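You operate a simulated robot arm through the tools that you are given. There is no shell and no other tool.

You are at the controls of a simulated robot arm. One attempt, no reset.

Task
Soap the brush, scrub the mud out of the green crate, then hose off the suds.
Fine: brush and hose go back; hose off; no puddle on the room's floor. Set down upright: brush. What is to be rubbed or washed off counts as gone when no trace of it is left.

The check looks at the end state, three seconds after you hand in, the way a careful person would. Anything else that was tipped, shoved, dropped, spilled or broken makes it a failure.

Robot
A 7-joint arm with a fingered hand, fixed in place. Base frame: the origin is at the foot of the arm, x ahead of it, y to its left, z up; the work surface is at about z = 0.739. Lengths are in m, angles in degrees, forces in N, time in s.
Its first joint turns from -149.0 to 149.0 degrees. Payload 3.5 kg.
The tool frame sits at the grasp point between the pads (the TCP): z along the fingers, y along the line on which they close. The tips reach 0.03 m beyond it. Largest opening 0.104 m; the body of the gripper starts 0.035 m behind the TCP. The gripper is a hand of 4 fingers: y runs from the thumb to the fingers, the wrist lies at [-0.015, -0.11, -0.186] in the tool frame, and closing takes about 1.5 s.
Orientation is that of the tool frame in the base frame, as [roll, pitch, yaw] about the fixed x, y, z axes, in that order (R = Rz(yaw) Ry(pitch) Rx(roll)). With the fingers straight down and the wrist toward the robot, the tool's x, y and z point along [0, 1, 0], [1, 0, 0] and [0, 0, -1] of the base frame.

Tools
- The arm moves only by the tool send_rows. Its argument "steps" is a list of rows, each a list of 2 entries, a list of its own where there are three numbers: the shift along the tool's x, y, z in m, then the turn, a rotation vector about the tool's x, y, z in degrees. In form: [[[tx, ty, tz], [ax, ay, az]], ...]. A call has 1 to 20 rows; each row shifts and turns the commanded pose from where the row before left it, along the tool's axes as they then stand. "grip" is the gripper command, from -1 (fully open) to 1 (shut), values between in proportion, set as the call begins (left out, the last holds). A row lasts 0.2 s, in which the tool goes at most 0.05 m and 8.6 degrees; a call with a longer step from one row to the next is refused whole, and so is a gripper value outside its range. Where a pose cannot be reached the arm comes as near as it can. A force on the tool above 40 N (or 10 N above the force at the start of the call, whichever is more), or a blocked arm, ends the call early, and 0.2 s more pass. The fingers move at their own pace (about 0.045 m/s each) and stop on an object; they squeeze with about 30 N. The grip force told is the motor's: it shows also when the fingers shut on nothing. Time passes only in rows, and 0.2 s behind the last, so rows that do not move let the fingers close. It gives the time, the measured TCP pose, the force on the tool (base axes), the opening and the grip force at its end, in the units of the frame above (readings bear some noise), with the torque about the TCP (base axes, N m) and any sound that the robot's microphone picked up, and new pictures: "views" is both (left out), scene, wrist or none.
- Cameras (640 x 400 px; columns grow to the right, rows downward): "scene" is fixed at [0.2196, 0.6501, 1.3913]; the picture's right is [-0.95, -0.30, 0.00], its down [-0.14, 0.45, -0.88] and it looks along [0.27, -0.84, -0.47] (base axes); focal length 308 px, centre (320, 200). "wrist" rides on the gripper at [0.061, -0.092, -0.13] in the tool frame; the picture's right is [-0.81, 0.28, -0.52], its down [-0.53, -0.71, 0.46] and it looks along [-0.24, 0.64, 0.72] (tool axes); focal length 275 px, centre (320, 200).
- raise_lower(by): slides the trunk up (or, below 0, down) by that many m; the arm rides with it, the base frame stays. It gives what a move gives, with no picture.
- set_fingers(index, middle, ring, thumb_bend, thumb_turn): sets how far each is bent, from 0 (flat) to 1 (curled in); at 0.3 the hand is open as for a grip, at 0.7 the pads meet at the TCP. One left out holds its place. A second passes; each finger stops where it meets its share of the squeeze, and holds until it gets a number again. A gripper value or a shape takes the hand back. It gives what a move gives, with no picture; readings hold the bend of each and the force on the fingers (four entries, about 0 where the hand has none), thumb and palm. thumb_turn goes from beside the hand (0) to across from the fingers (1), as for a grip.
- preshape(shape): the hand has 4 fingers and takes this shape, open, in about a second: jaw (thumb against the fingers, like two jaws); tri (thumb and two fingers); tip (a fingertip pinch); poke (one finger out to press); point (the index stretched); flat (the hand flat); cup (the hand cupped); fist (a fist). The gripper value then closes the fingers along that shape, each until it touches; the sizes above hold for jaw. It gives what a move gives, with no picture.
- probe_pixels(camera, pixels): for up to 12 pixels [column, row] of the newest picture of that camera ("zoom" is the newest enlarged one), the place [x, y, z] in the base frame of the surface seen there, good to about 0.002 m. The clock stands still meanwhile.
- close_up(camera, box): a new picture of the part [left, top, right, bottom] of that camera's present view, enlarged. The clock stands still meanwhile.
- sign_off(): hands the job in; it is judged then, once.

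Open the gripper and draw the arm clear of the work before you hand the job in, unless the task says otherwise.

The tools are called after ">>>" by a JSON object that holds its "fn" and its "kwargs". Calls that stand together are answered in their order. send_rows: Moves the arm, as the interface text tells. Its arguments: {"type":"object","properties":{"steps":{"type":"array","items":{"type":"array"}},"grip":{"type":"number"},"views":{"type":"string","enum":["both","scene","wrist","none"]}},"required":["steps"]} The other tools are called the same way: raise_lower (by) slides the trunk up or down; preshape (shape) gives the hand a shape; set_fingers (index, middle, ring, thumb_bend, thumb_turn) moves the fingers one by one; probe_pixels (camera, pixels) gives the place of the surface under pixels of a picture; close_up (camera, box) takes an enlarged picture of a part of a camera's view; sign_off () hands the job in.

At the start:

```text
clock: 0.0
ee_pos: [0.551, -0.1307, 1.1952]
ee_rot: [180.0, 0.1, 89.9]
force: [-0.6, 0.1, 0.2]
ft_torque: [-0.02, -0.03, -0.01]
opening: 0.1037
grip_force: 0.1
shape: jaw
bend: [0.3, 0.3, 0.3, 0.3, 0.98]
finger forces: [0.0, 0.1, 0.1, 0.0, 0.0, 0.0]
trunk travel left (down, up): [-0.525, 0.185]
```

scene: 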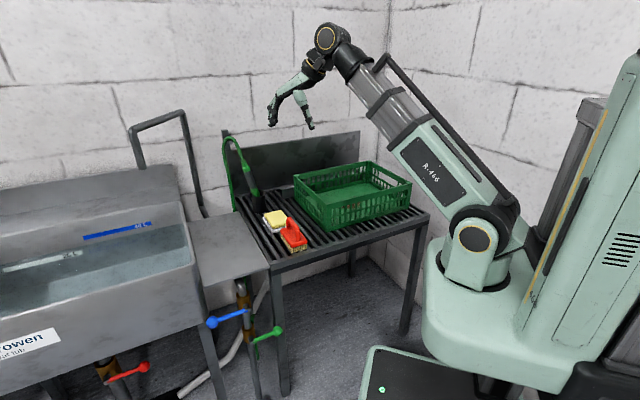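
wrist: 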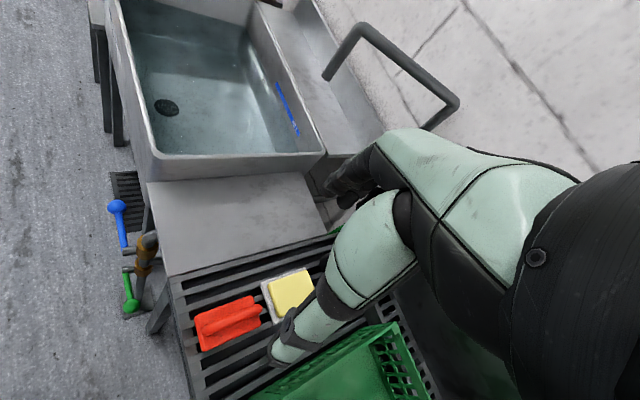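

The scene shows a slatted rack with a green crate (around 350,195), a red brush (293,235), a yellow soap block (274,220) and a green hose (240,175), plus valve levers below. I'll take close-ups to understand the details.

>>> {"fn": "close_up", "kwargs": {"camera": "scene", "box": [200, 120, 440, 270]}}

>>> {"fn": "close_up", "kwargs": {"camera": "scene", "box": [80, 250, 320, 400]}}

>>> {"fn": "close_up", "kwargs": {"camera": "wrist", "box": [90, 180, 450, 400]}}

```text
2.67 times, centred on (320, 195) of scene
```

zoom: 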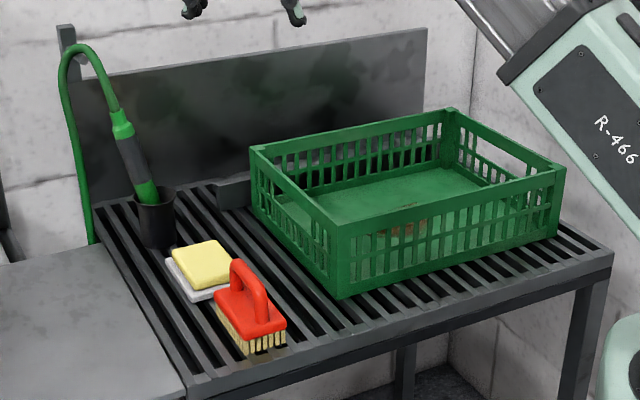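

```text
2.67 times, centred on (200, 325) of scene
```

zoom: 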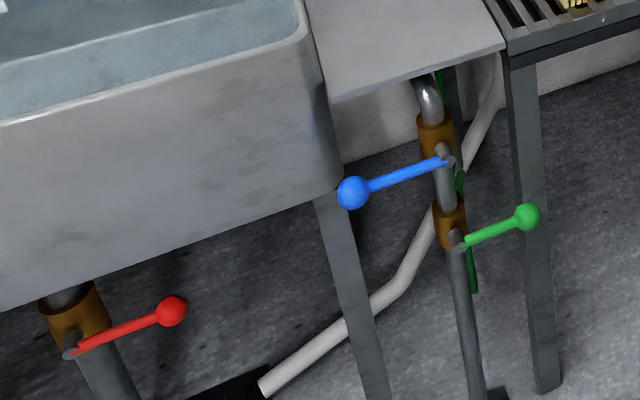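

```text
1.78 times, centred on (270, 290) of wrist
```

zoom: 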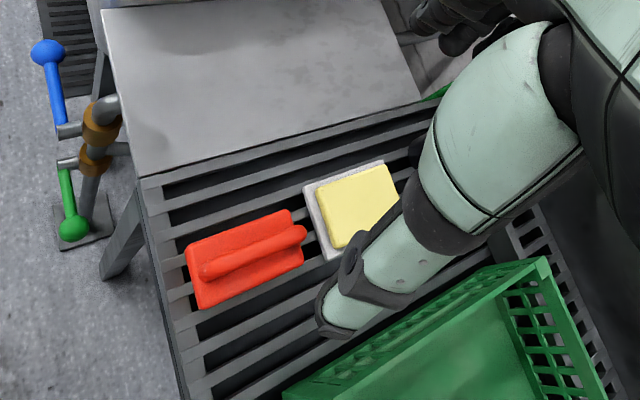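

Next I probe key positions: crate corners, brush, soap, hose, valves, rack edges.

>>> {"fn": "probe_pixels", "kwargs": {"camera": "scene", "pixels": [[295, 181], [327, 229], [411, 184], [369, 163], [350, 190], [291, 225], [293, 240], [275, 217], [249, 178], [259, 208], [234, 140], [230, 185]]}}

>>> {"fn": "probe_pixels", "kwargs": {"camera": "scene", "pixels": [[212, 322], [243, 312], [278, 331], [254, 340], [143, 367], [107, 381], [274, 262], [428, 215], [238, 198], [202, 285], [268, 268], [250, 295]]}}

>>> {"fn": "probe_pixels", "kwargs": {"camera": "wrist", "pixels": [[117, 206], [124, 240], [130, 305], [127, 272], [230, 320], [262, 311], [200, 332], [293, 290], [265, 285], [170, 283], [300, 390], [380, 370]]}}

```text
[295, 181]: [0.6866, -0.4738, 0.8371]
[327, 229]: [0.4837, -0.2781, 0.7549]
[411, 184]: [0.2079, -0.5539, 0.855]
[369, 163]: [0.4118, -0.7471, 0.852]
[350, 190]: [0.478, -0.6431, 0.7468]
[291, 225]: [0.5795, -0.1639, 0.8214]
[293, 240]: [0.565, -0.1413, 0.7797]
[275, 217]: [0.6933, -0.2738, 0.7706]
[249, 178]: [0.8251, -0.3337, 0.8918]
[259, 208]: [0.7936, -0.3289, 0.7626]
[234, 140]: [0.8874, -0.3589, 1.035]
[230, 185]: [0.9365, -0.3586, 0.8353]
```

```text
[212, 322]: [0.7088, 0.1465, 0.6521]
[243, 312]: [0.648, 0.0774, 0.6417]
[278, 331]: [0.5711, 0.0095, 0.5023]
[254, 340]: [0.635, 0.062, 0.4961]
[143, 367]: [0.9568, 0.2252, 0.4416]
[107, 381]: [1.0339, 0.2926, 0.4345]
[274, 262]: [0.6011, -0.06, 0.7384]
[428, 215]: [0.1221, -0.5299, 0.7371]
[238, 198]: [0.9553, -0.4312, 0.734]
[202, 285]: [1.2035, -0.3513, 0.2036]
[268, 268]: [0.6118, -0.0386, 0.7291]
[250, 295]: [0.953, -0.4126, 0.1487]
```

```text
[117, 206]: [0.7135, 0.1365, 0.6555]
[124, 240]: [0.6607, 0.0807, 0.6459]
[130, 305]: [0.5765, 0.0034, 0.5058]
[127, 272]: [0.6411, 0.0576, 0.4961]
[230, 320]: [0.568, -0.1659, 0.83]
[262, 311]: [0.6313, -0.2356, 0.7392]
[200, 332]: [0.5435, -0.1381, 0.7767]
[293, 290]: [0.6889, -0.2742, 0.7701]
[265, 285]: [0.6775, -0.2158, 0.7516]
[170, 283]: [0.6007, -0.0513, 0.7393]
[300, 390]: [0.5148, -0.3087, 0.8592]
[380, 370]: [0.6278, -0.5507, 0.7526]
```

I need finer views: mud in the crate, nozzle, valves, and what lies under the rack.

>>> {"fn": "close_up", "kwargs": {"camera": "scene", "box": [290, 155, 420, 236]}}

>>> {"fn": "close_up", "kwargs": {"camera": "scene", "box": [215, 130, 311, 190]}}

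>>> {"fn": "close_up", "kwargs": {"camera": "scene", "box": [190, 270, 310, 345]}}

>>> {"fn": "close_up", "kwargs": {"camera": "scene", "box": [225, 185, 321, 255]}}

>>> {"fn": "close_up", "kwargs": {"camera": "scene", "box": [160, 240, 416, 400]}}

>>> {"fn": "close_up", "kwargs": {"camera": "scene", "box": [0, 100, 240, 400]}}

>>> {"fn": "close_up", "kwargs": {"camera": "wrist", "box": [70, 140, 198, 340]}}

```text
4.92 times, centred on (355, 196) of scene
```

zoom: 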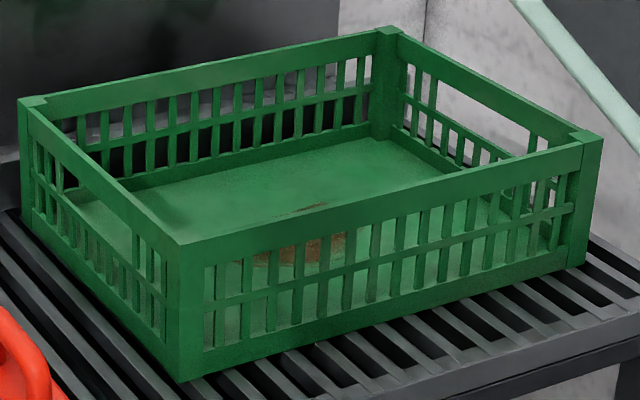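

```text
6.67 times, centred on (263, 160) of scene
```

zoom: 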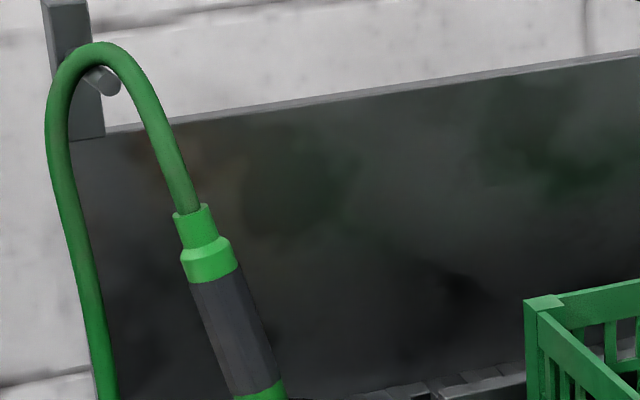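

```text
5.33 times, centred on (250, 308) of scene
```

zoom: 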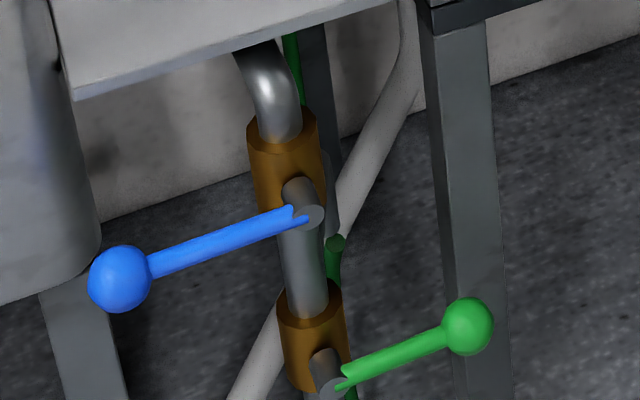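

```text
5.71 times, centred on (273, 220) of scene
```

zoom: 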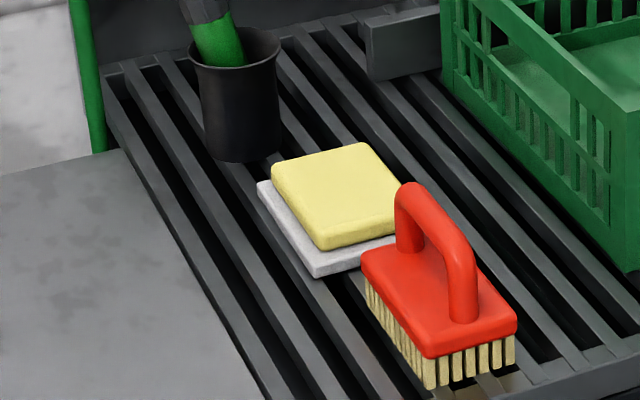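

```text
2.50 times, centred on (288, 320) of scene
```

zoom: 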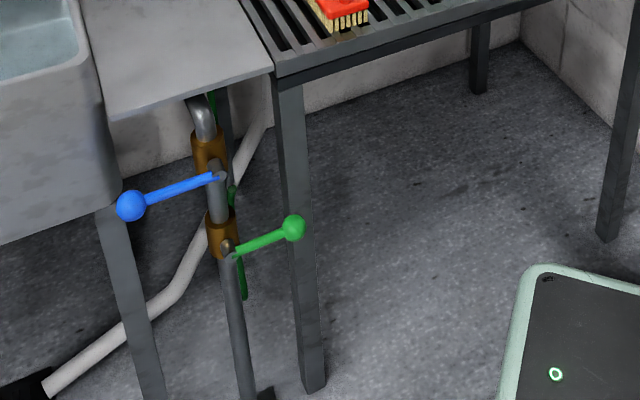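

```text
1.33 times, centred on (120, 250) of scene
```

zoom: 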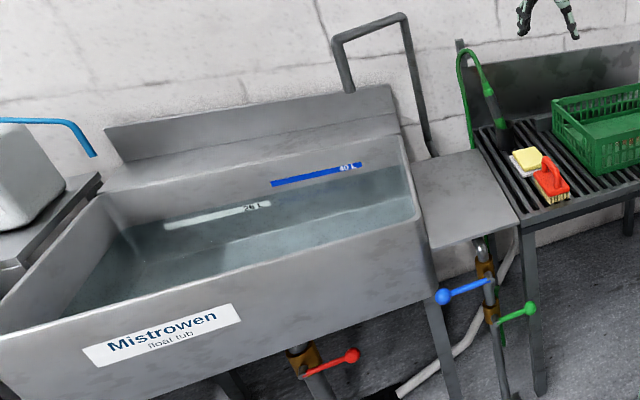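

```text
2.00 times, centred on (134, 240) of wrist
```

zoom: 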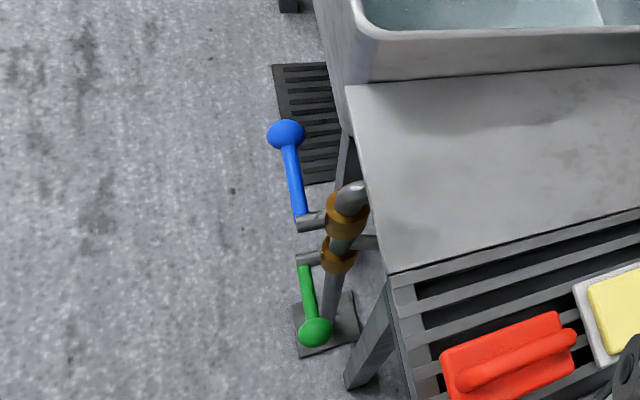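

The mud shows on the crate floor around (351,206). I'll turn the hand to face the rack (yaw -45°) and move over the crate to look into it with the wrist camera.

>>> {"fn": "send_rows", "kwargs": {"steps": [[[0, 0, 0], [0, 0, 7.5]], [[0, 0, 0], [0, 0, 7.5]], [[0, 0, 0], [0, 0, 7.5]], [[0, 0, 0], [0, 0, 7.5]], [[0, 0, 0], [0, 0, 7.5]], [[0, 0, 0], [0, 0, 7.5]], [[-0.0371, 0.014, 0.01], [0, 0, 0]], [[-0.0371, 0.014, 0.01], [0, 0, 0]], [[-0.0371, 0.014, 0.01], [0, 0, 0]], [[-0.0371, 0.014, 0.01], [0, 0, 0]], [[-0.0371, 0.014, 0.01], [0, 0, 0]], [[-0.0371, 0.014, 0.01], [0, 0, 0]], [[-0.0371, 0.014, 0.01], [0, 0, 0]], [[-0.0371, 0.014, 0.01], [0, 0, 0]]], "views": "both"}}

```text
clock: 3.0
ee_pos: [0.4198, -0.4222, 1.1147]
ee_rot: [180.0, 0.0, 45.2]
force: [-0.4, 0.5, 0.6]
ft_torque: [0.02, 0.02, 0.0]
opening: 0.1036
grip_force: 0.1
shape: jaw
bend: [0.3, 0.3, 0.3, 0.3, 0.98]
finger forces: [0.0, 0.1, 0.1, 0.1, 0.0, 0.1]
trunk travel left (down, up): [-0.525, 0.185]
```

scene: 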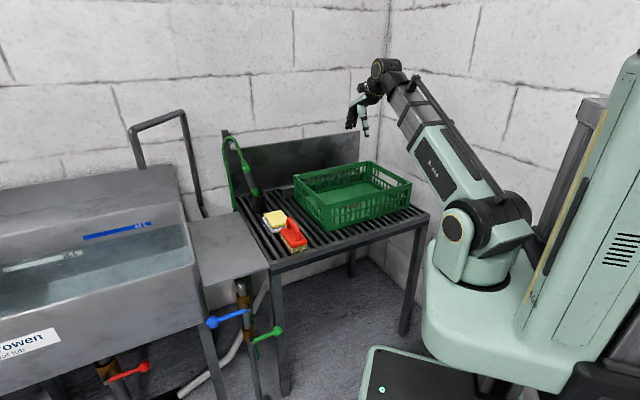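
wrist: 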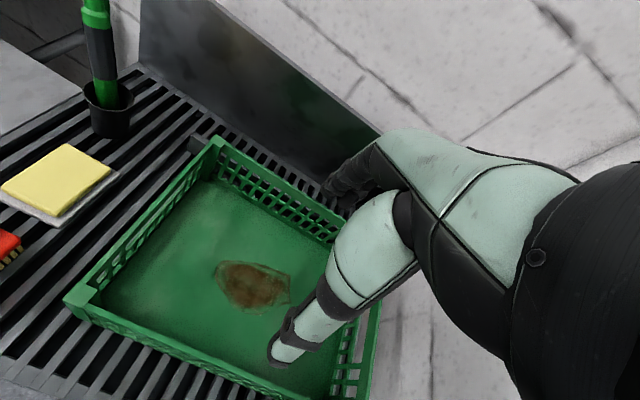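

A brown mud patch shows in the wrist view around (252,287). I'll zoom in and probe its extent, the crate interior corners, and gaps below the rack.

>>> {"fn": "close_up", "kwargs": {"camera": "wrist", "box": [60, 130, 396, 400]}}

>>> {"fn": "probe_pixels", "kwargs": {"camera": "wrist", "pixels": [[217, 268], [240, 262], [290, 278], [287, 302], [262, 310], [232, 303], [252, 287], [215, 140], [70, 300], [105, 310], [208, 180], [345, 245]]}}

>>> {"fn": "probe_pixels", "kwargs": {"camera": "wrist", "pixels": [[68, 150], [110, 180], [18, 185], [57, 212], [60, 240], [45, 260], [108, 90], [98, 40], [96, 8], [100, 125], [50, 330], [140, 240]]}}

```text
1.48 times, centred on (228, 265) of wrist
```

zoom: 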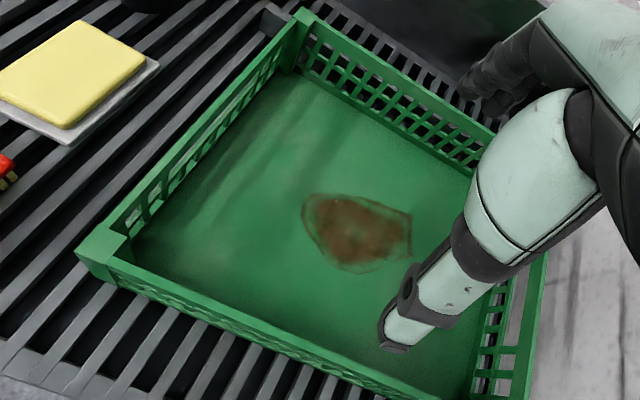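

```text
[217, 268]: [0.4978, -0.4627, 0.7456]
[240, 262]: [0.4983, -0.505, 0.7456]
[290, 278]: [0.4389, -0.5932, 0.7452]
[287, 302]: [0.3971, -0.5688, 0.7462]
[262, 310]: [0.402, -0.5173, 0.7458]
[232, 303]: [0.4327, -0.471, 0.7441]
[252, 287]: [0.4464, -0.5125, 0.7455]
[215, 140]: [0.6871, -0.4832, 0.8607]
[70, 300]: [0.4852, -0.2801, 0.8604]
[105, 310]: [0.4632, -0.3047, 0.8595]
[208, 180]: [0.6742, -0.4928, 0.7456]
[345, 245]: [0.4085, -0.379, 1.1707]
```

```text
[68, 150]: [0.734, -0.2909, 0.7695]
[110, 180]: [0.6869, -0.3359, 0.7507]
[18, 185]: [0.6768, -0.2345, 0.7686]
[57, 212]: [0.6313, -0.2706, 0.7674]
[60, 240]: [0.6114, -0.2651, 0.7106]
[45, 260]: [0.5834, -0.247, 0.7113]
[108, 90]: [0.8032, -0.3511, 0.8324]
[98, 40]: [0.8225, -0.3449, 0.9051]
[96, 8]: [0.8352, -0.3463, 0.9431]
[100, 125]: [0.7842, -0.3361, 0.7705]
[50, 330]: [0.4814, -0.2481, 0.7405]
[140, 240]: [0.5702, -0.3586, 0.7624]
```

Mud patch spans about (0.40–0.50, -0.46–-0.59) on the crate floor at z≈0.745, and a tray lies beneath the slats. Now I'll move over the brush (0.565,-0.15) and turn the hand a further 90° so the fingers close across the brush handle.

>>> {"fn": "send_rows", "kwargs": {"steps": [[[0.043, -0.0136, 0.01], [0, 0, 0]], [[0.043, -0.0136, 0.01], [0, 0, 0]], [[0.043, -0.0136, 0.01], [0, 0, 0]], [[0.043, -0.0136, 0.01], [0, 0, 0]], [[0.043, -0.0136, 0.01], [0, 0, 0]], [[0.043, -0.0136, 0.01], [0, 0, 0]], [[0.043, -0.0136, 0.01], [0, 0, 0]], [[0, 0, 0], [0, 0, 8.2]], [[0, 0, 0], [0, 0, 8.2]], [[0, 0, 0], [0, 0, 8.2]], [[0, 0, 0], [0, 0, 8.2]], [[0, 0, 0], [0, 0, 8.2]], [[0, 0, 0], [0, 0, 8.2]], [[0, 0, 0], [0, 0, 8.2]], [[0, 0, 0], [0, 0, 8.2]], [[0, 0, 0], [0, 0, 8.2]], [[0, 0, 0], [0, 0, 8.2]], [[0, 0, 0], [0, 0, 8.2]]], "views": "both"}}

```text
clock: 6.8
ee_pos: [0.579, -0.2157, 0.9484]
ee_rot: [-179.4, -1.2, -44.4]
force: [-0.3, 0.4, 0.2]
ft_torque: [0.01, -0.04, 0.03]
opening: 0.104
grip_force: 0.0
shape: jaw
bend: [0.3, 0.3, 0.3, 0.3, 0.98]
finger forces: [0.0, 0.1, 0.0, 0.0, 0.0, 0.1]
out of reach, approached as far as the arm can: row 16, 17, 18
trunk travel left (down, up): [-0.525, 0.185]
```

scene: 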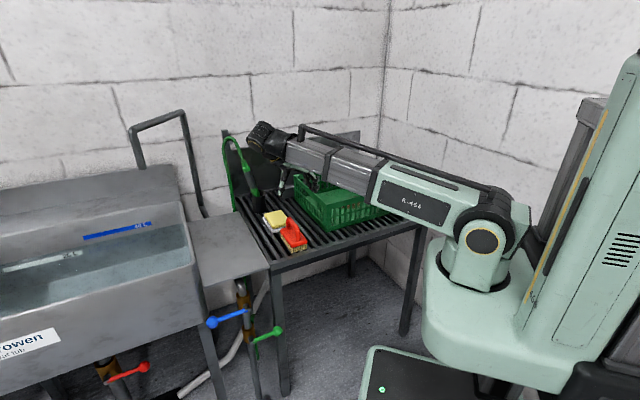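
wrist: 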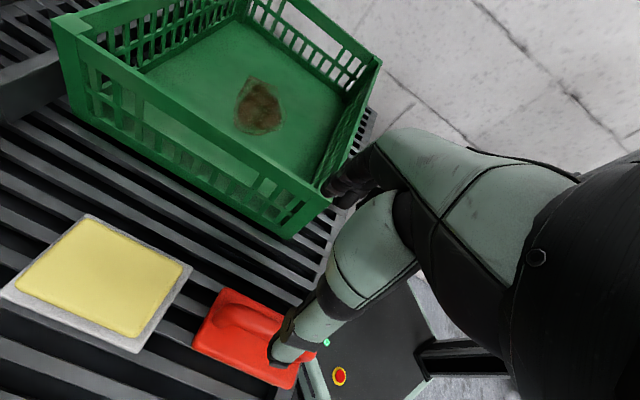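

The yaw −45° hand pose is out of reach (arm ended at (0.579,-0.216,0.948)). I'll turn back and try the opposite hand orientation (yaw 135°), which is nearer to the natural radial direction.

>>> {"fn": "send_rows", "kwargs": {"steps": [[[0, 0, 0], [0, 0, -8.2]], [[0, 0, 0], [0, 0, -8.2]], [[0, 0, 0], [0, 0, -8.2]], [[0, 0, 0], [0, 0, -8.2]], [[0, 0, 0], [0, 0, -8.2]], [[0, 0, 0], [0, 0, -8.2]], [[0, 0, 0], [0, 0, -8.2]], [[0, 0, 0], [0, 0, -8.2]], [[0, 0, 0], [0, 0, -8.2]], [[0, 0, 0], [0, 0, -8.2]], [[0, 0, 0], [0, 0, -8.2]]], "views": "scene"}}

```text
clock: 9.2
ee_pos: [0.5793, -0.2176, 0.9484]
ee_rot: [-180.0, 0.0, 45.2]
force: [0.3, 1.0, -0.8]
ft_torque: [0.02, -0.01, 0.04]
opening: 0.1036
grip_force: 0.1
shape: jaw
bend: [0.3, 0.3, 0.3, 0.3, 0.98]
finger forces: [0.0, 0.1, 0.0, 0.0, 0.0, 0.0]
trunk travel left (down, up): [-0.525, 0.185]
```

scene: 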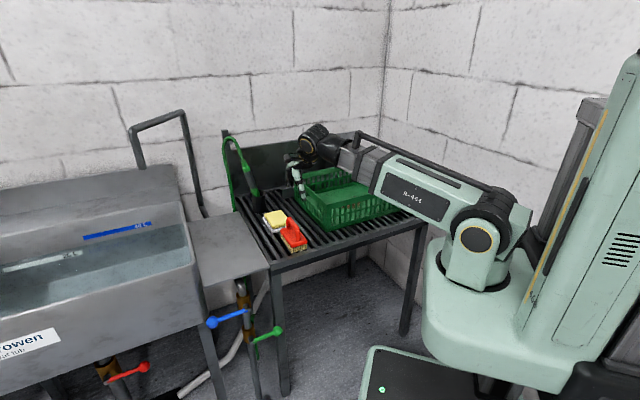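

The command now starts from the reached pose. I'll rise, rotate the hand to yaw 135°, and shift to look down at the brush.

>>> {"fn": "send_rows", "kwargs": {"steps": [[[0, 0, -0.04], [0, 0, 0]], [[0, 0, -0.04], [0, 0, 0]], [[0, 0, -0.02], [0, 0, -8.2]], [[0, 0, 0], [0, 0, -8.2]], [[0, 0, 0], [0, 0, -8.2]], [[0, 0, 0], [0, 0, -8.2]], [[0, 0, 0], [0, 0, -8.2]], [[0, 0, 0], [0, 0, -8.2]], [[0, 0, 0], [0, 0, -8.2]], [[0, 0, 0], [0, 0, -8.2]], [[0, 0, 0], [0, 0, -8.2]], [[0, 0, 0], [0, 0, -8.2]], [[0, 0, 0], [0, 0, -8]], [[0.032, 0, 0], [0, 0, 0]], [[0.032, 0, 0], [0, 0, 0]]], "views": "both"}}

```text
clock: 12.4
ee_pos: [0.5342, -0.1702, 1.0487]
ee_rot: [179.9, 0.0, 135.1]
force: [0.1, 0.9, 0.5]
ft_torque: [0.0, -0.01, 0.01]
opening: 0.1038
grip_force: 0.0
shape: jaw
bend: [0.3, 0.3, 0.3, 0.3, 0.98]
finger forces: [0.0, 0.0, 0.0, 0.0, 0.0, 0.1]
trunk travel left (down, up): [-0.525, 0.185]
```

scene: 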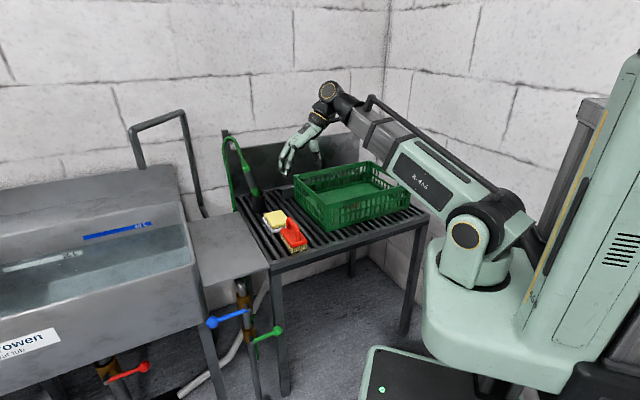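
wrist: 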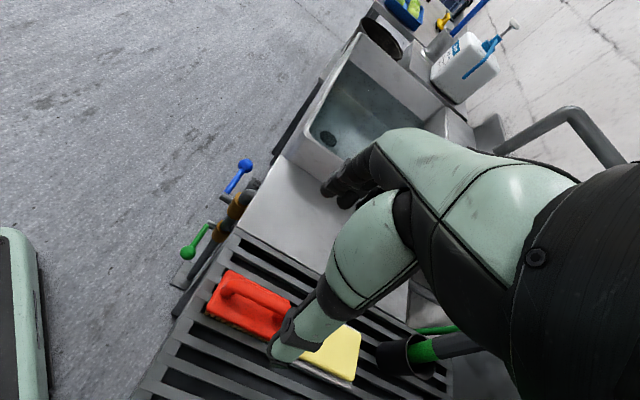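

Yaw 135° works; the brush is at (245,305) in the wrist view. I'll zoom and probe its corners and handle.

>>> {"fn": "close_up", "kwargs": {"camera": "wrist", "box": [150, 240, 406, 400]}}

>>> {"fn": "probe_pixels", "kwargs": {"camera": "wrist", "pixels": [[227, 272], [206, 312], [225, 288], [235, 292], [250, 300], [262, 308], [275, 317], [240, 325], [270, 295], [345, 330], [330, 365], [422, 350]]}}

```text
2.50 times, centred on (278, 320) of wrist
```

zoom: 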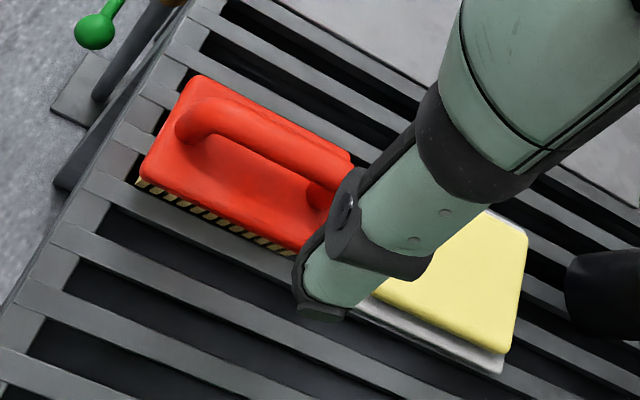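

```text
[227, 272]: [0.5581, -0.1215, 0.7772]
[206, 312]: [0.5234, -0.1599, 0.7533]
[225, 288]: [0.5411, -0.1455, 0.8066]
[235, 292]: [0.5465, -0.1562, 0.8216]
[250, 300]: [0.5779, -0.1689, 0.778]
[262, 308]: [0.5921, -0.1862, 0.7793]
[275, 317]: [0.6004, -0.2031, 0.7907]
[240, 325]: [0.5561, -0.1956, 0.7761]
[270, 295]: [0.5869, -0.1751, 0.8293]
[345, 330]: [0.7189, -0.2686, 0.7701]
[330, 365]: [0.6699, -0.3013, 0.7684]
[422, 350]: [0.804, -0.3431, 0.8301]
```

I probe along the brush handle and its block's corners in the zoomed picture for accurate alignment.

>>> {"fn": "probe_pixels", "kwargs": {"camera": "zoom", "pixels": [[198, 82], [146, 175], [300, 240], [345, 155], [205, 105], [230, 108], [260, 125], [290, 142], [315, 155], [335, 165], [195, 125], [320, 200]]}}

>>> {"fn": "probe_pixels", "kwargs": {"camera": "zoom", "pixels": [[260, 115], [260, 135], [262, 142], [285, 132], [280, 152], [480, 215], [520, 235], [500, 345], [380, 295], [495, 368], [360, 310], [430, 300]]}}

```text
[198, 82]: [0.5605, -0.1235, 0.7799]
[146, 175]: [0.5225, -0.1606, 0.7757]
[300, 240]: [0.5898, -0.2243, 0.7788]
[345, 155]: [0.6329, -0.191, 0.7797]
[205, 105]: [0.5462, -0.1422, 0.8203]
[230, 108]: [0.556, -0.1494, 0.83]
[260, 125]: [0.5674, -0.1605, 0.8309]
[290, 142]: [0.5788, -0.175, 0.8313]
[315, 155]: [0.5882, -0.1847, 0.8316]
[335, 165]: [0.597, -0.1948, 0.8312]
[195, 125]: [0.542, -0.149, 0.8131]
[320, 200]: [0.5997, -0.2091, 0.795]
```

```text
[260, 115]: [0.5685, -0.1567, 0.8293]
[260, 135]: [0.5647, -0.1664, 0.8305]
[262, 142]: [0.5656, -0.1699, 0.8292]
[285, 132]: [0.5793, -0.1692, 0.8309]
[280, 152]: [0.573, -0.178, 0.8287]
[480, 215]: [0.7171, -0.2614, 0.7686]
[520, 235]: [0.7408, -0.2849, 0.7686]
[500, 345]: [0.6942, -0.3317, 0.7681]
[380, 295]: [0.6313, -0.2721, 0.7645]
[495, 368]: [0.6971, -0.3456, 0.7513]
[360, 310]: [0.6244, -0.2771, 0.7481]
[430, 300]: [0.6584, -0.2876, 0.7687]
```

Handle bar: centre ≈(0.576,-0.173), top z≈0.831, along −45°. I'll move above it and descend partway to verify alignment.

>>> {"fn": "send_rows", "kwargs": {"steps": [[[-0.0158, 0.0138, 0.02], [0, 0, 0]], [[-0.0157, 0.0138, 0.03], [0, 0, 0]], [[0, 0, 0.035], [0, 0, 0]], [[0, 0, 0.035], [0, 0, 0]], [[0, 0, 0.03], [0, 0, 0]]], "views": "both"}}

```text
clock: 13.6
ee_pos: [0.5754, -0.1731, 0.8991]
ee_rot: [179.9, 0.0, 135.0]
force: [-0.8, 0.5, -0.2]
ft_torque: [-0.03, 0.0, 0.02]
opening: 0.1036
grip_force: 0.0
shape: jaw
bend: [0.3, 0.3, 0.3, 0.3, 0.98]
finger forces: [0.1, 0.0, 0.0, 0.1, 0.0, 0.0]
trunk travel left (down, up): [-0.525, 0.185]
```

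scene: 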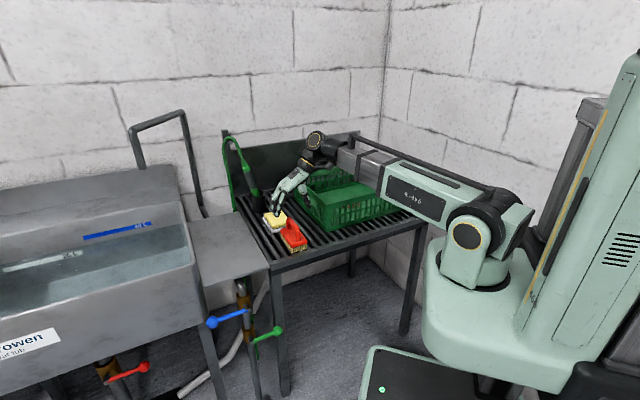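
wrist: 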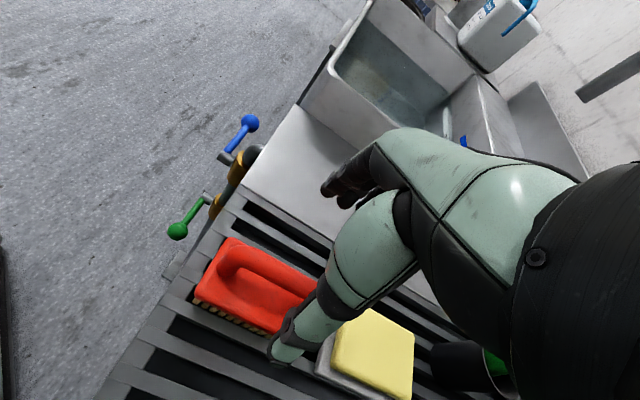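

I'll zoom on the scene view to check the finger position relative to the brush handle.

>>> {"fn": "close_up", "kwargs": {"camera": "scene", "box": [240, 160, 336, 260]}}

>>> {"fn": "close_up", "kwargs": {"camera": "wrist", "box": [150, 130, 450, 400]}}

```text
4.00 times, centred on (288, 210) of scene
```

zoom: 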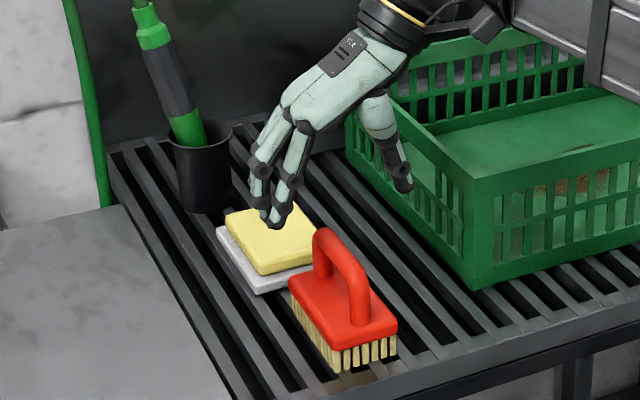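

```text
1.48 times, centred on (300, 265) of wrist
```

zoom: 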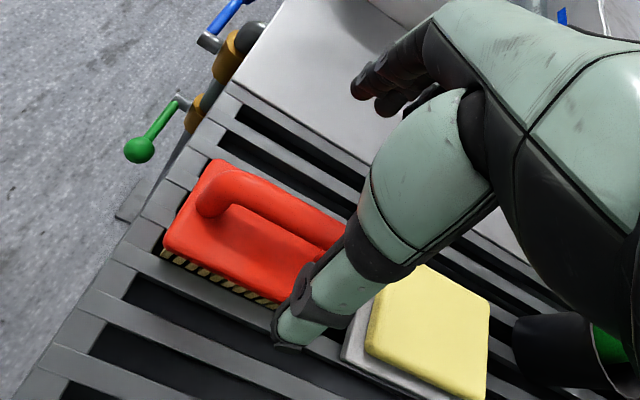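

The thumb and fingers straddle the handle line properly. I'll descend to z≈0.82 and close on the bar.

>>> {"fn": "send_rows", "kwargs": {"steps": [[[0, 0, 0.03], [0, 0, 0]], [[0, 0, 0.025], [0, 0, 0]], [[0, 0, 0.015], [0, 0, 0]], [[0, 0, 0.009], [0, 0, 0]], [[0, 0, 0], [0, 0, 0]]], "views": "both"}}

>>> {"fn": "close_up", "kwargs": {"camera": "scene", "box": [240, 160, 336, 260]}}

```text
clock: 14.8
ee_pos: [0.5748, -0.1737, 0.8191]
ee_rot: [180.0, -0.1, 134.9]
force: [-0.1, 0.1, -0.1]
ft_torque: [-0.01, -0.02, 0.01]
opening: 0.1039
grip_force: 0.0
shape: jaw
bend: [0.3, 0.3, 0.3, 0.3, 0.98]
finger forces: [0.1, 0.0, 0.1, 0.0, 0.1, 0.1]
trunk travel left (down, up): [-0.525, 0.185]
```

scene: 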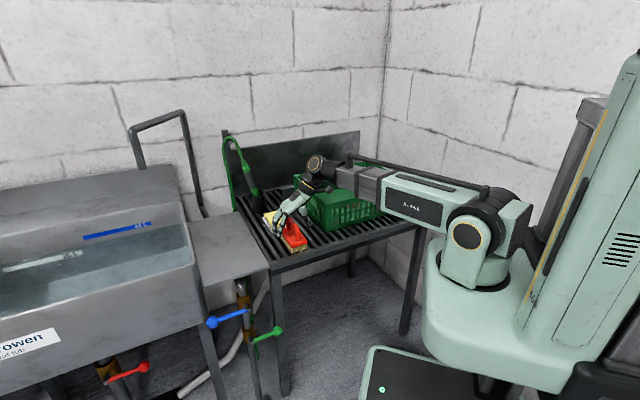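
wrist: 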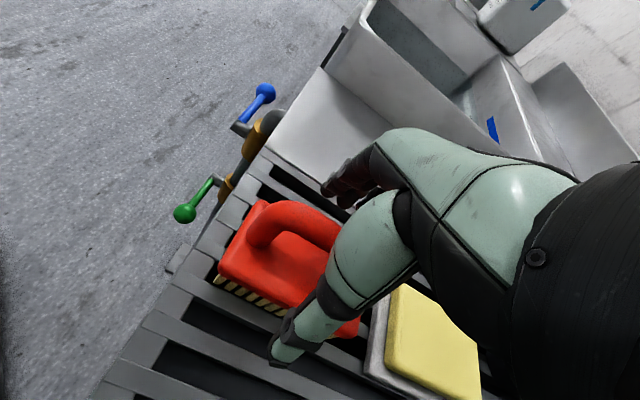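

```text
4.00 times, centred on (288, 210) of scene
```

zoom: 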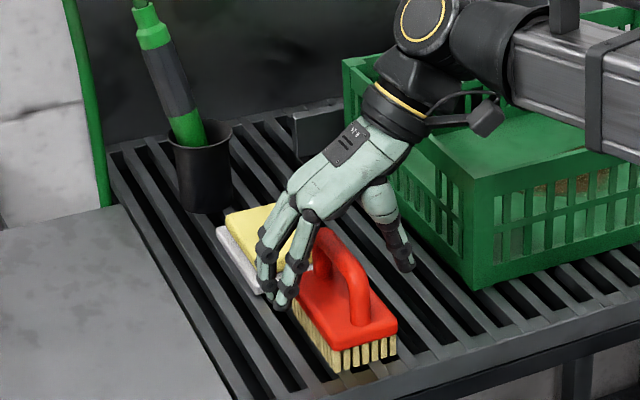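

TCP projects onto the handle bar's midpoint at zoom (342,256). Closing the hand now.

>>> {"fn": "send_rows", "kwargs": {"steps": [[[0, 0, 0], [0, 0, 0]], [[0, 0, 0], [0, 0, 0]], [[0, 0, 0], [0, 0, 0]], [[0, 0, 0], [0, 0, 0]], [[0, 0, 0], [0, 0, 0]], [[0, 0, 0], [0, 0, 0]], [[0, 0, 0], [0, 0, 0]], [[0, 0, 0], [0, 0, 0]], [[0, 0, 0], [0, 0, 0]]], "grip": 1, "views": "both"}}

>>> {"fn": "close_up", "kwargs": {"camera": "scene", "box": [240, 160, 336, 260]}}

```text
clock: 16.8
ee_pos: [0.5762, -0.1733, 0.8189]
ee_rot: [-180.0, 0.0, 135.1]
force: [-0.7, -0.7, 0.2]
ft_torque: [0.02, 0.0, 0.0]
opening: 0.0
grip_force: 30.3
shape: jaw
bend: [0.7, 0.7, 0.7, 0.73, 1.0]
finger forces: [4.0, 0.1, 2.6, 0.0, 7.3, 0.0]
trunk travel left (down, up): [-0.525, 0.185]
```

scene: 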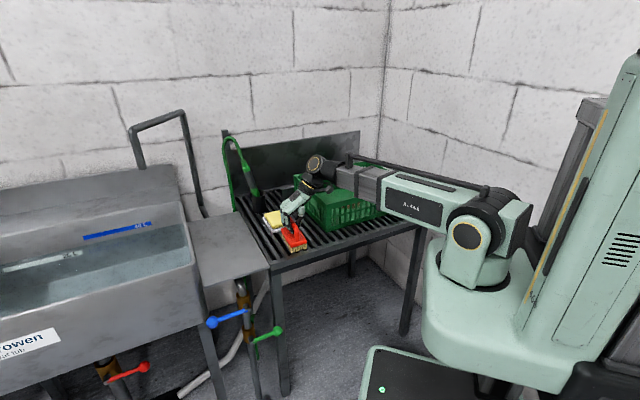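
wrist: 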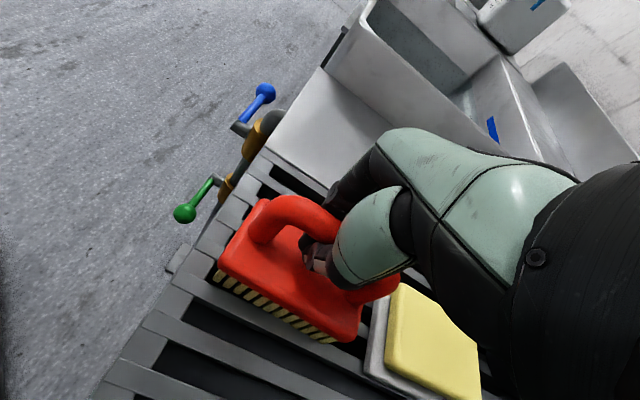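

```text
4.00 times, centred on (288, 210) of scene
```

zoom: 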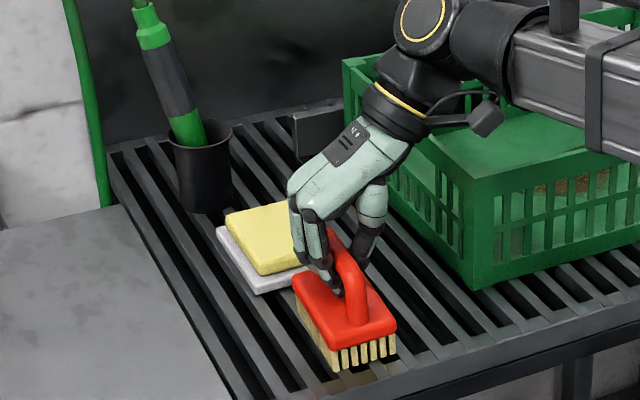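

Opening reads 0.0 — I need to see whether the bar is actually clamped. Zooming on the wrist view.

>>> {"fn": "close_up", "kwargs": {"camera": "wrist", "box": [200, 170, 440, 350]}}

>>> {"fn": "close_up", "kwargs": {"camera": "scene", "box": [270, 195, 318, 255]}}

```text
2.22 times, centred on (320, 260) of wrist
```

zoom: 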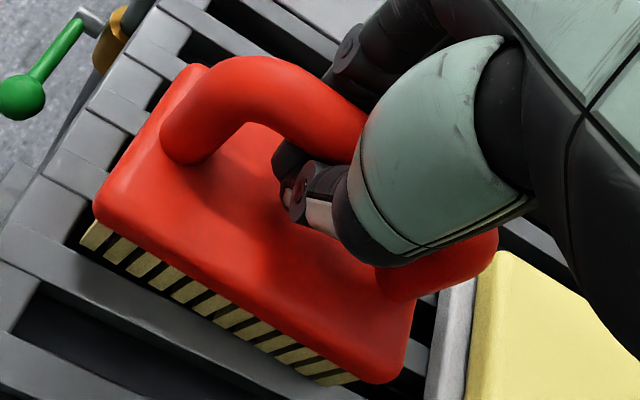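

```text
6.67 times, centred on (294, 225) of scene
```

zoom: 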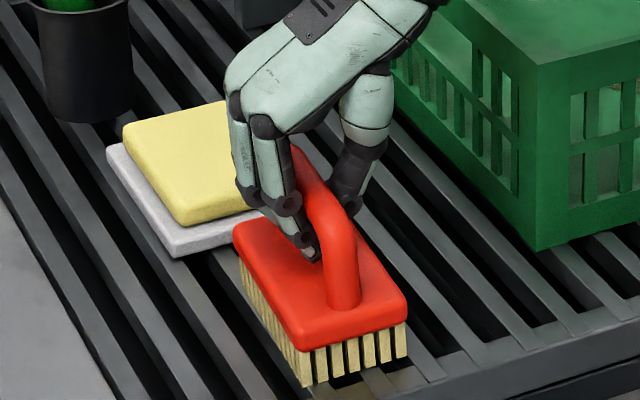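

The fingertips met underneath the bar rather than on it. I'll reopen, raise by 14 mm, and close again so the pads clamp the bar itself.

>>> {"fn": "send_rows", "kwargs": {"steps": [[[0, 0, 0], [0, 0, 0]], [[0, 0, 0], [0, 0, 0]], [[0, 0, 0], [0, 0, 0]], [[0, 0, 0], [0, 0, 0]], [[0, 0, 0], [0, 0, 0]], [[0, 0, -0.014], [0, 0, 0]]], "grip": -0.2, "views": "none"}}

>>> {"fn": "send_rows", "kwargs": {"steps": [[[0, 0, 0], [0, 0, 0]], [[0, 0, 0], [0, 0, 0]], [[0, 0, 0], [0, 0, 0]], [[0, 0, 0], [0, 0, 0]], [[0, 0, 0], [0, 0, 0]], [[0, 0, 0], [0, 0, 0]], [[0, 0, 0], [0, 0, 0]]], "grip": 1, "views": "both"}}

>>> {"fn": "close_up", "kwargs": {"camera": "wrist", "box": [200, 170, 440, 350]}}

```text
clock: 18.2
ee_pos: [0.5767, -0.174, 0.833]
ee_rot: [180.0, 0.0, 135.0]
force: [-0.3, 0.3, -0.1]
ft_torque: [0.04, -0.03, 0.0]
opening: 0.0621
grip_force: 0.1
shape: jaw
bend: [0.29, 0.41, 0.37, 0.65, 1.0]
finger forces: [0.1, 0.0, 0.0, 0.0, 0.0, 0.0]
trunk travel left (down, up): [-0.525, 0.185]
```

```text
clock: 19.8
ee_pos: [0.5755, -0.1737, 0.8324]
ee_rot: [180.0, 0.1, 135.0]
force: [0.3, 0.4, -2.3]
ft_torque: [-0.03, 0.01, 0.01]
opening: 0.0061
grip_force: 29.9
shape: jaw
bend: [0.72, 0.71, 0.7, 0.78, 1.0]
finger forces: [6.3, 0.1, 2.2, 0.0, 0.0, 0.0]
trunk travel left (down, up): [-0.525, 0.185]
```

scene: 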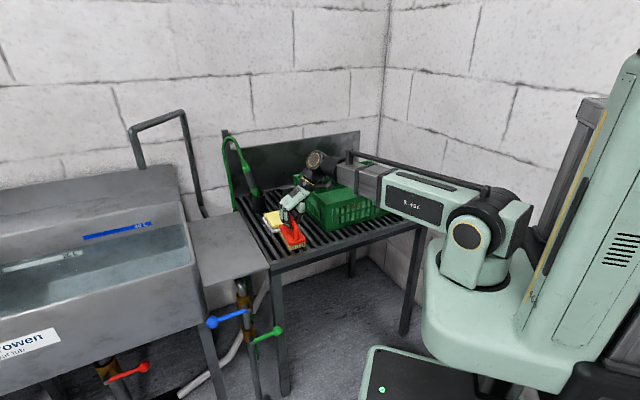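
wrist: 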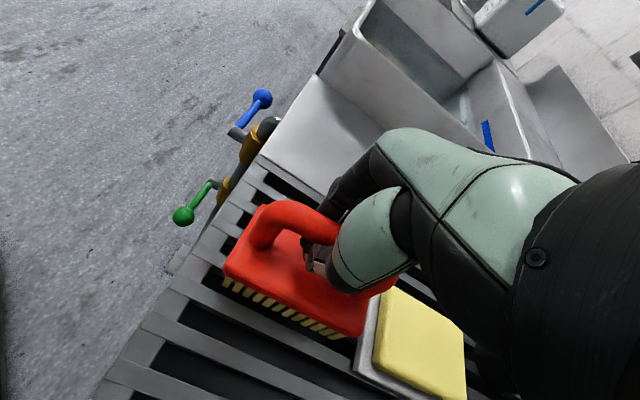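

```text
2.22 times, centred on (320, 260) of wrist
```

zoom: 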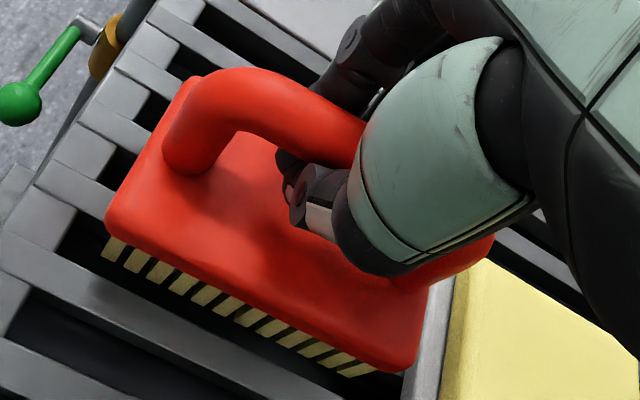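

I check the grasp from the scene side as well.

>>> {"fn": "close_up", "kwargs": {"camera": "scene", "box": [276, 190, 316, 250]}}

>>> {"fn": "send_rows", "kwargs": {"steps": [[[0, 0, -0.01], [0, 0, 0]], [[0, 0, -0.01], [0, 0, 0]], [[0, 0, -0.01], [0, 0, 0]], [[0, 0, 0], [0, 0, 0]]], "views": "both"}}

>>> {"fn": "close_up", "kwargs": {"camera": "scene", "box": [276, 190, 316, 250]}}

>>> {"fn": "close_up", "kwargs": {"camera": "wrist", "box": [200, 170, 440, 350]}}

```text
6.67 times, centred on (296, 220) of scene
```

zoom: 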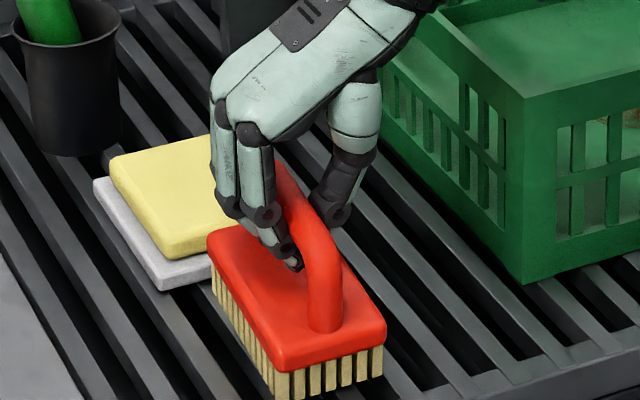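

```text
clock: 20.8
ee_pos: [0.5756, -0.1753, 0.8627]
ee_rot: [180.0, 0.0, 135.0]
force: [-0.5, 0.7, -1.2]
ft_torque: [-0.01, -0.01, -0.01]
opening: 0.0062
grip_force: 29.9
shape: jaw
bend: [0.72, 0.71, 0.7, 0.78, 1.0]
finger forces: [6.3, 0.0, 2.3, 0.0, 0.0, 0.0]
trunk travel left (down, up): [-0.525, 0.185]
```

scene: 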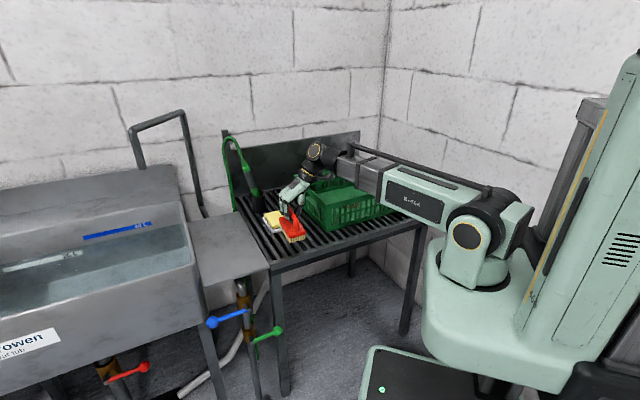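
wrist: 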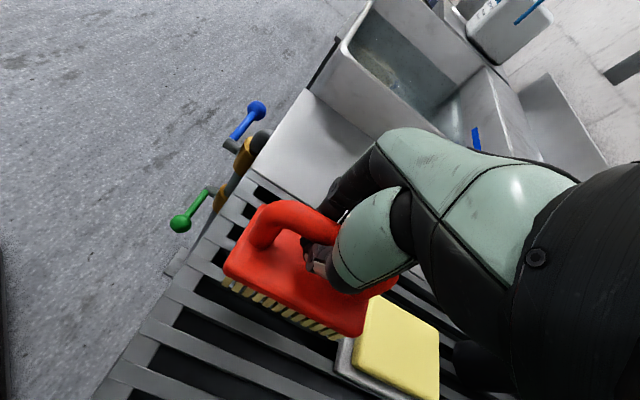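

```text
6.67 times, centred on (296, 220) of scene
```

zoom: 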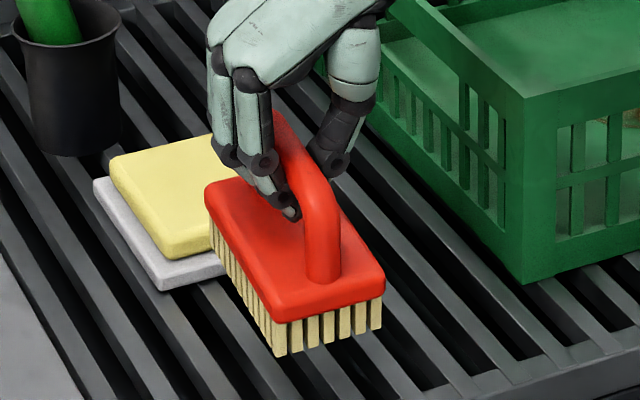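

```text
2.22 times, centred on (320, 260) of wrist
```

zoom: 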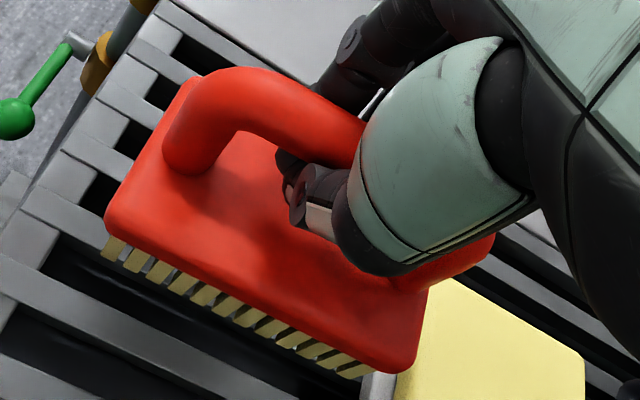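

The brush came up level and rigid with the hand. I'll probe the block top to get its height relative to the TCP.

>>> {"fn": "probe_pixels", "kwargs": {"camera": "wrist", "pixels": [[265, 203], [240, 268], [300, 295], [350, 325], [255, 285], [335, 338], [280, 215]]}}

>>> {"fn": "probe_pixels", "kwargs": {"camera": "zoom", "pixels": [[110, 210], [180, 90], [300, 280], [410, 355], [115, 250], [370, 370], [240, 80]]}}

```text
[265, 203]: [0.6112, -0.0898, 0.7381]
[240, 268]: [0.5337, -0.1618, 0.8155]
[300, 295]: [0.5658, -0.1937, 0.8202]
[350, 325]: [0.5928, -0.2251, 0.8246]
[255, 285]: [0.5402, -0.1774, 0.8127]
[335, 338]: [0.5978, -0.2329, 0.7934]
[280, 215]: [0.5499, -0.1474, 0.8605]
```

```text
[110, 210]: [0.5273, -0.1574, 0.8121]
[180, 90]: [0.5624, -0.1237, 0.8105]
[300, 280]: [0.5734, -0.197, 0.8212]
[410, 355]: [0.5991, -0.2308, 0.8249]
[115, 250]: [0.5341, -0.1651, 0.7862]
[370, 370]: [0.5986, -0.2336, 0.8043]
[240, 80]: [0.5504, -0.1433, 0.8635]
```

The brush hangs tilted ~7° (far end higher). I'll lift, move over the soap (centre ≈ p 0.682, i.e. (0.687,-0.278)) and tilt the hand 7° to level the bristles.

>>> {"fn": "send_rows", "kwargs": {"steps": [[[0, 0, -0.02], [0, 0, 0]], [[0, 0, -0.02], [0, 0, 0]], [[-0.038, 0.0015, 0], [0, 0, 0]], [[-0.038, 0.0015, 0], [0, 0, 0]], [[-0.038, 0.0015, 0], [0, 0, 0]], [[-0.037, 0.0015, 0], [0, 0, 0]], [[0, 0, 0], [0, 3.5, 0]], [[0, 0, 0], [0, 3.5, 0]]], "views": "both"}}

>>> {"fn": "close_up", "kwargs": {"camera": "wrist", "box": [200, 170, 440, 350]}}

>>> {"fn": "close_up", "kwargs": {"camera": "scene", "box": [230, 170, 326, 260]}}

```text
clock: 22.6
ee_pos: [0.6859, -0.2761, 0.9012]
ee_rot: [-180.0, -7.0, 134.9]
force: [0.5, -0.7, -0.8]
ft_torque: [0.0, -0.03, -0.01]
opening: 0.0063
grip_force: 30.1
shape: jaw
bend: [0.72, 0.71, 0.7, 0.78, 1.0]
finger forces: [6.3, 0.0, 2.1, 0.1, 0.0, 0.1]
trunk travel left (down, up): [-0.525, 0.185]
```

scene: 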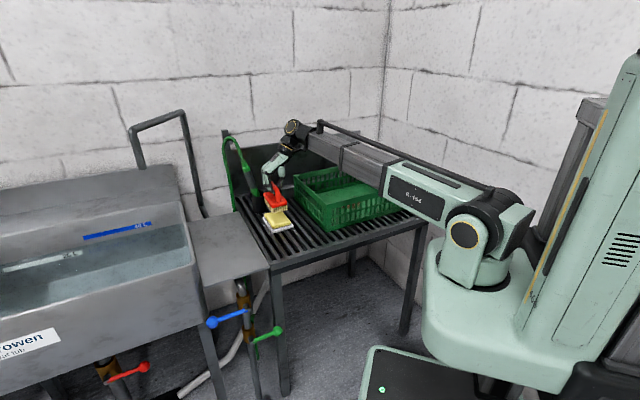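
wrist: 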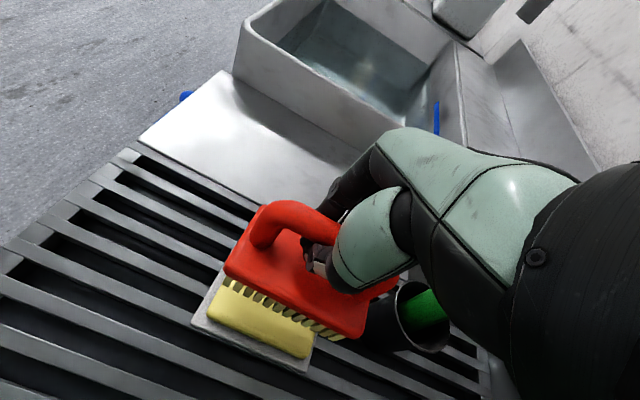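

```text
2.22 times, centred on (320, 260) of wrist
```

zoom: 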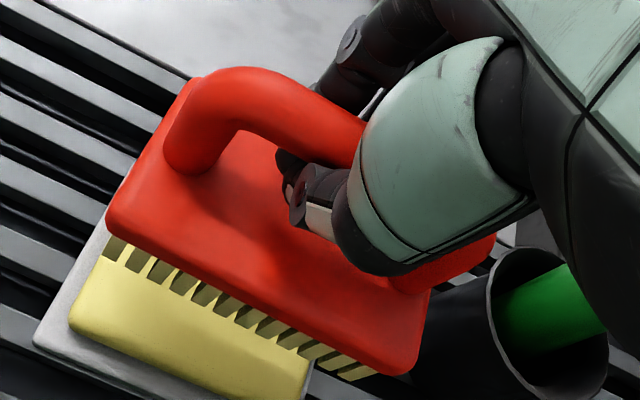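

```text
4.44 times, centred on (278, 215) of scene
```

zoom: 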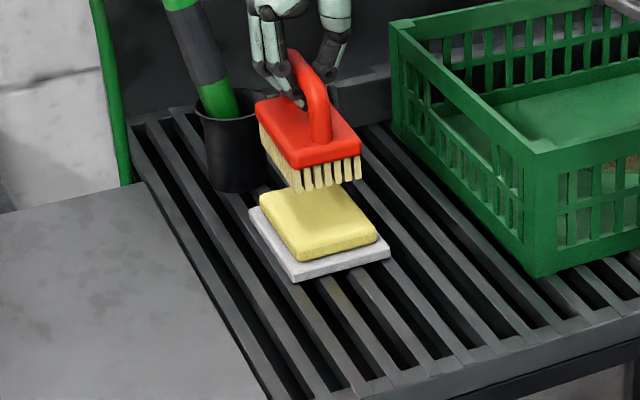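

I'll verify the brush is level and how high the bristles are, probing block corners.

>>> {"fn": "probe_pixels", "kwargs": {"camera": "zoom", "pixels": [[262, 108], [298, 158], [355, 143], [300, 130], [300, 172], [355, 160], [300, 188], [356, 180], [262, 128], [320, 210], [372, 235], [300, 250]]}}

>>> {"fn": "probe_pixels", "kwargs": {"camera": "wrist", "pixels": [[240, 268], [300, 295], [350, 325], [230, 275], [260, 212]]}}

```text
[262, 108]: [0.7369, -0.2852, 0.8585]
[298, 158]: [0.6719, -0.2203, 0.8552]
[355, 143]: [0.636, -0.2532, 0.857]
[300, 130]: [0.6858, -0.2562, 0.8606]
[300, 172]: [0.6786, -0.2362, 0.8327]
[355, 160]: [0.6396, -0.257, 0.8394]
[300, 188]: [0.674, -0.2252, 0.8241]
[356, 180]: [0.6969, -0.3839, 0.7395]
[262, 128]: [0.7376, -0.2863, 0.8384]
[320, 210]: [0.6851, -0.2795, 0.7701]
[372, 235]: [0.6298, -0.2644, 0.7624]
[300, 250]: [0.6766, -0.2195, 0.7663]
```

```text
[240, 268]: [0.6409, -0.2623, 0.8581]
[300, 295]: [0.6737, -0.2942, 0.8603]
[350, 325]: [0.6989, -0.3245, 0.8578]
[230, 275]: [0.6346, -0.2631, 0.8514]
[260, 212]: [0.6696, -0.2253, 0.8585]
```

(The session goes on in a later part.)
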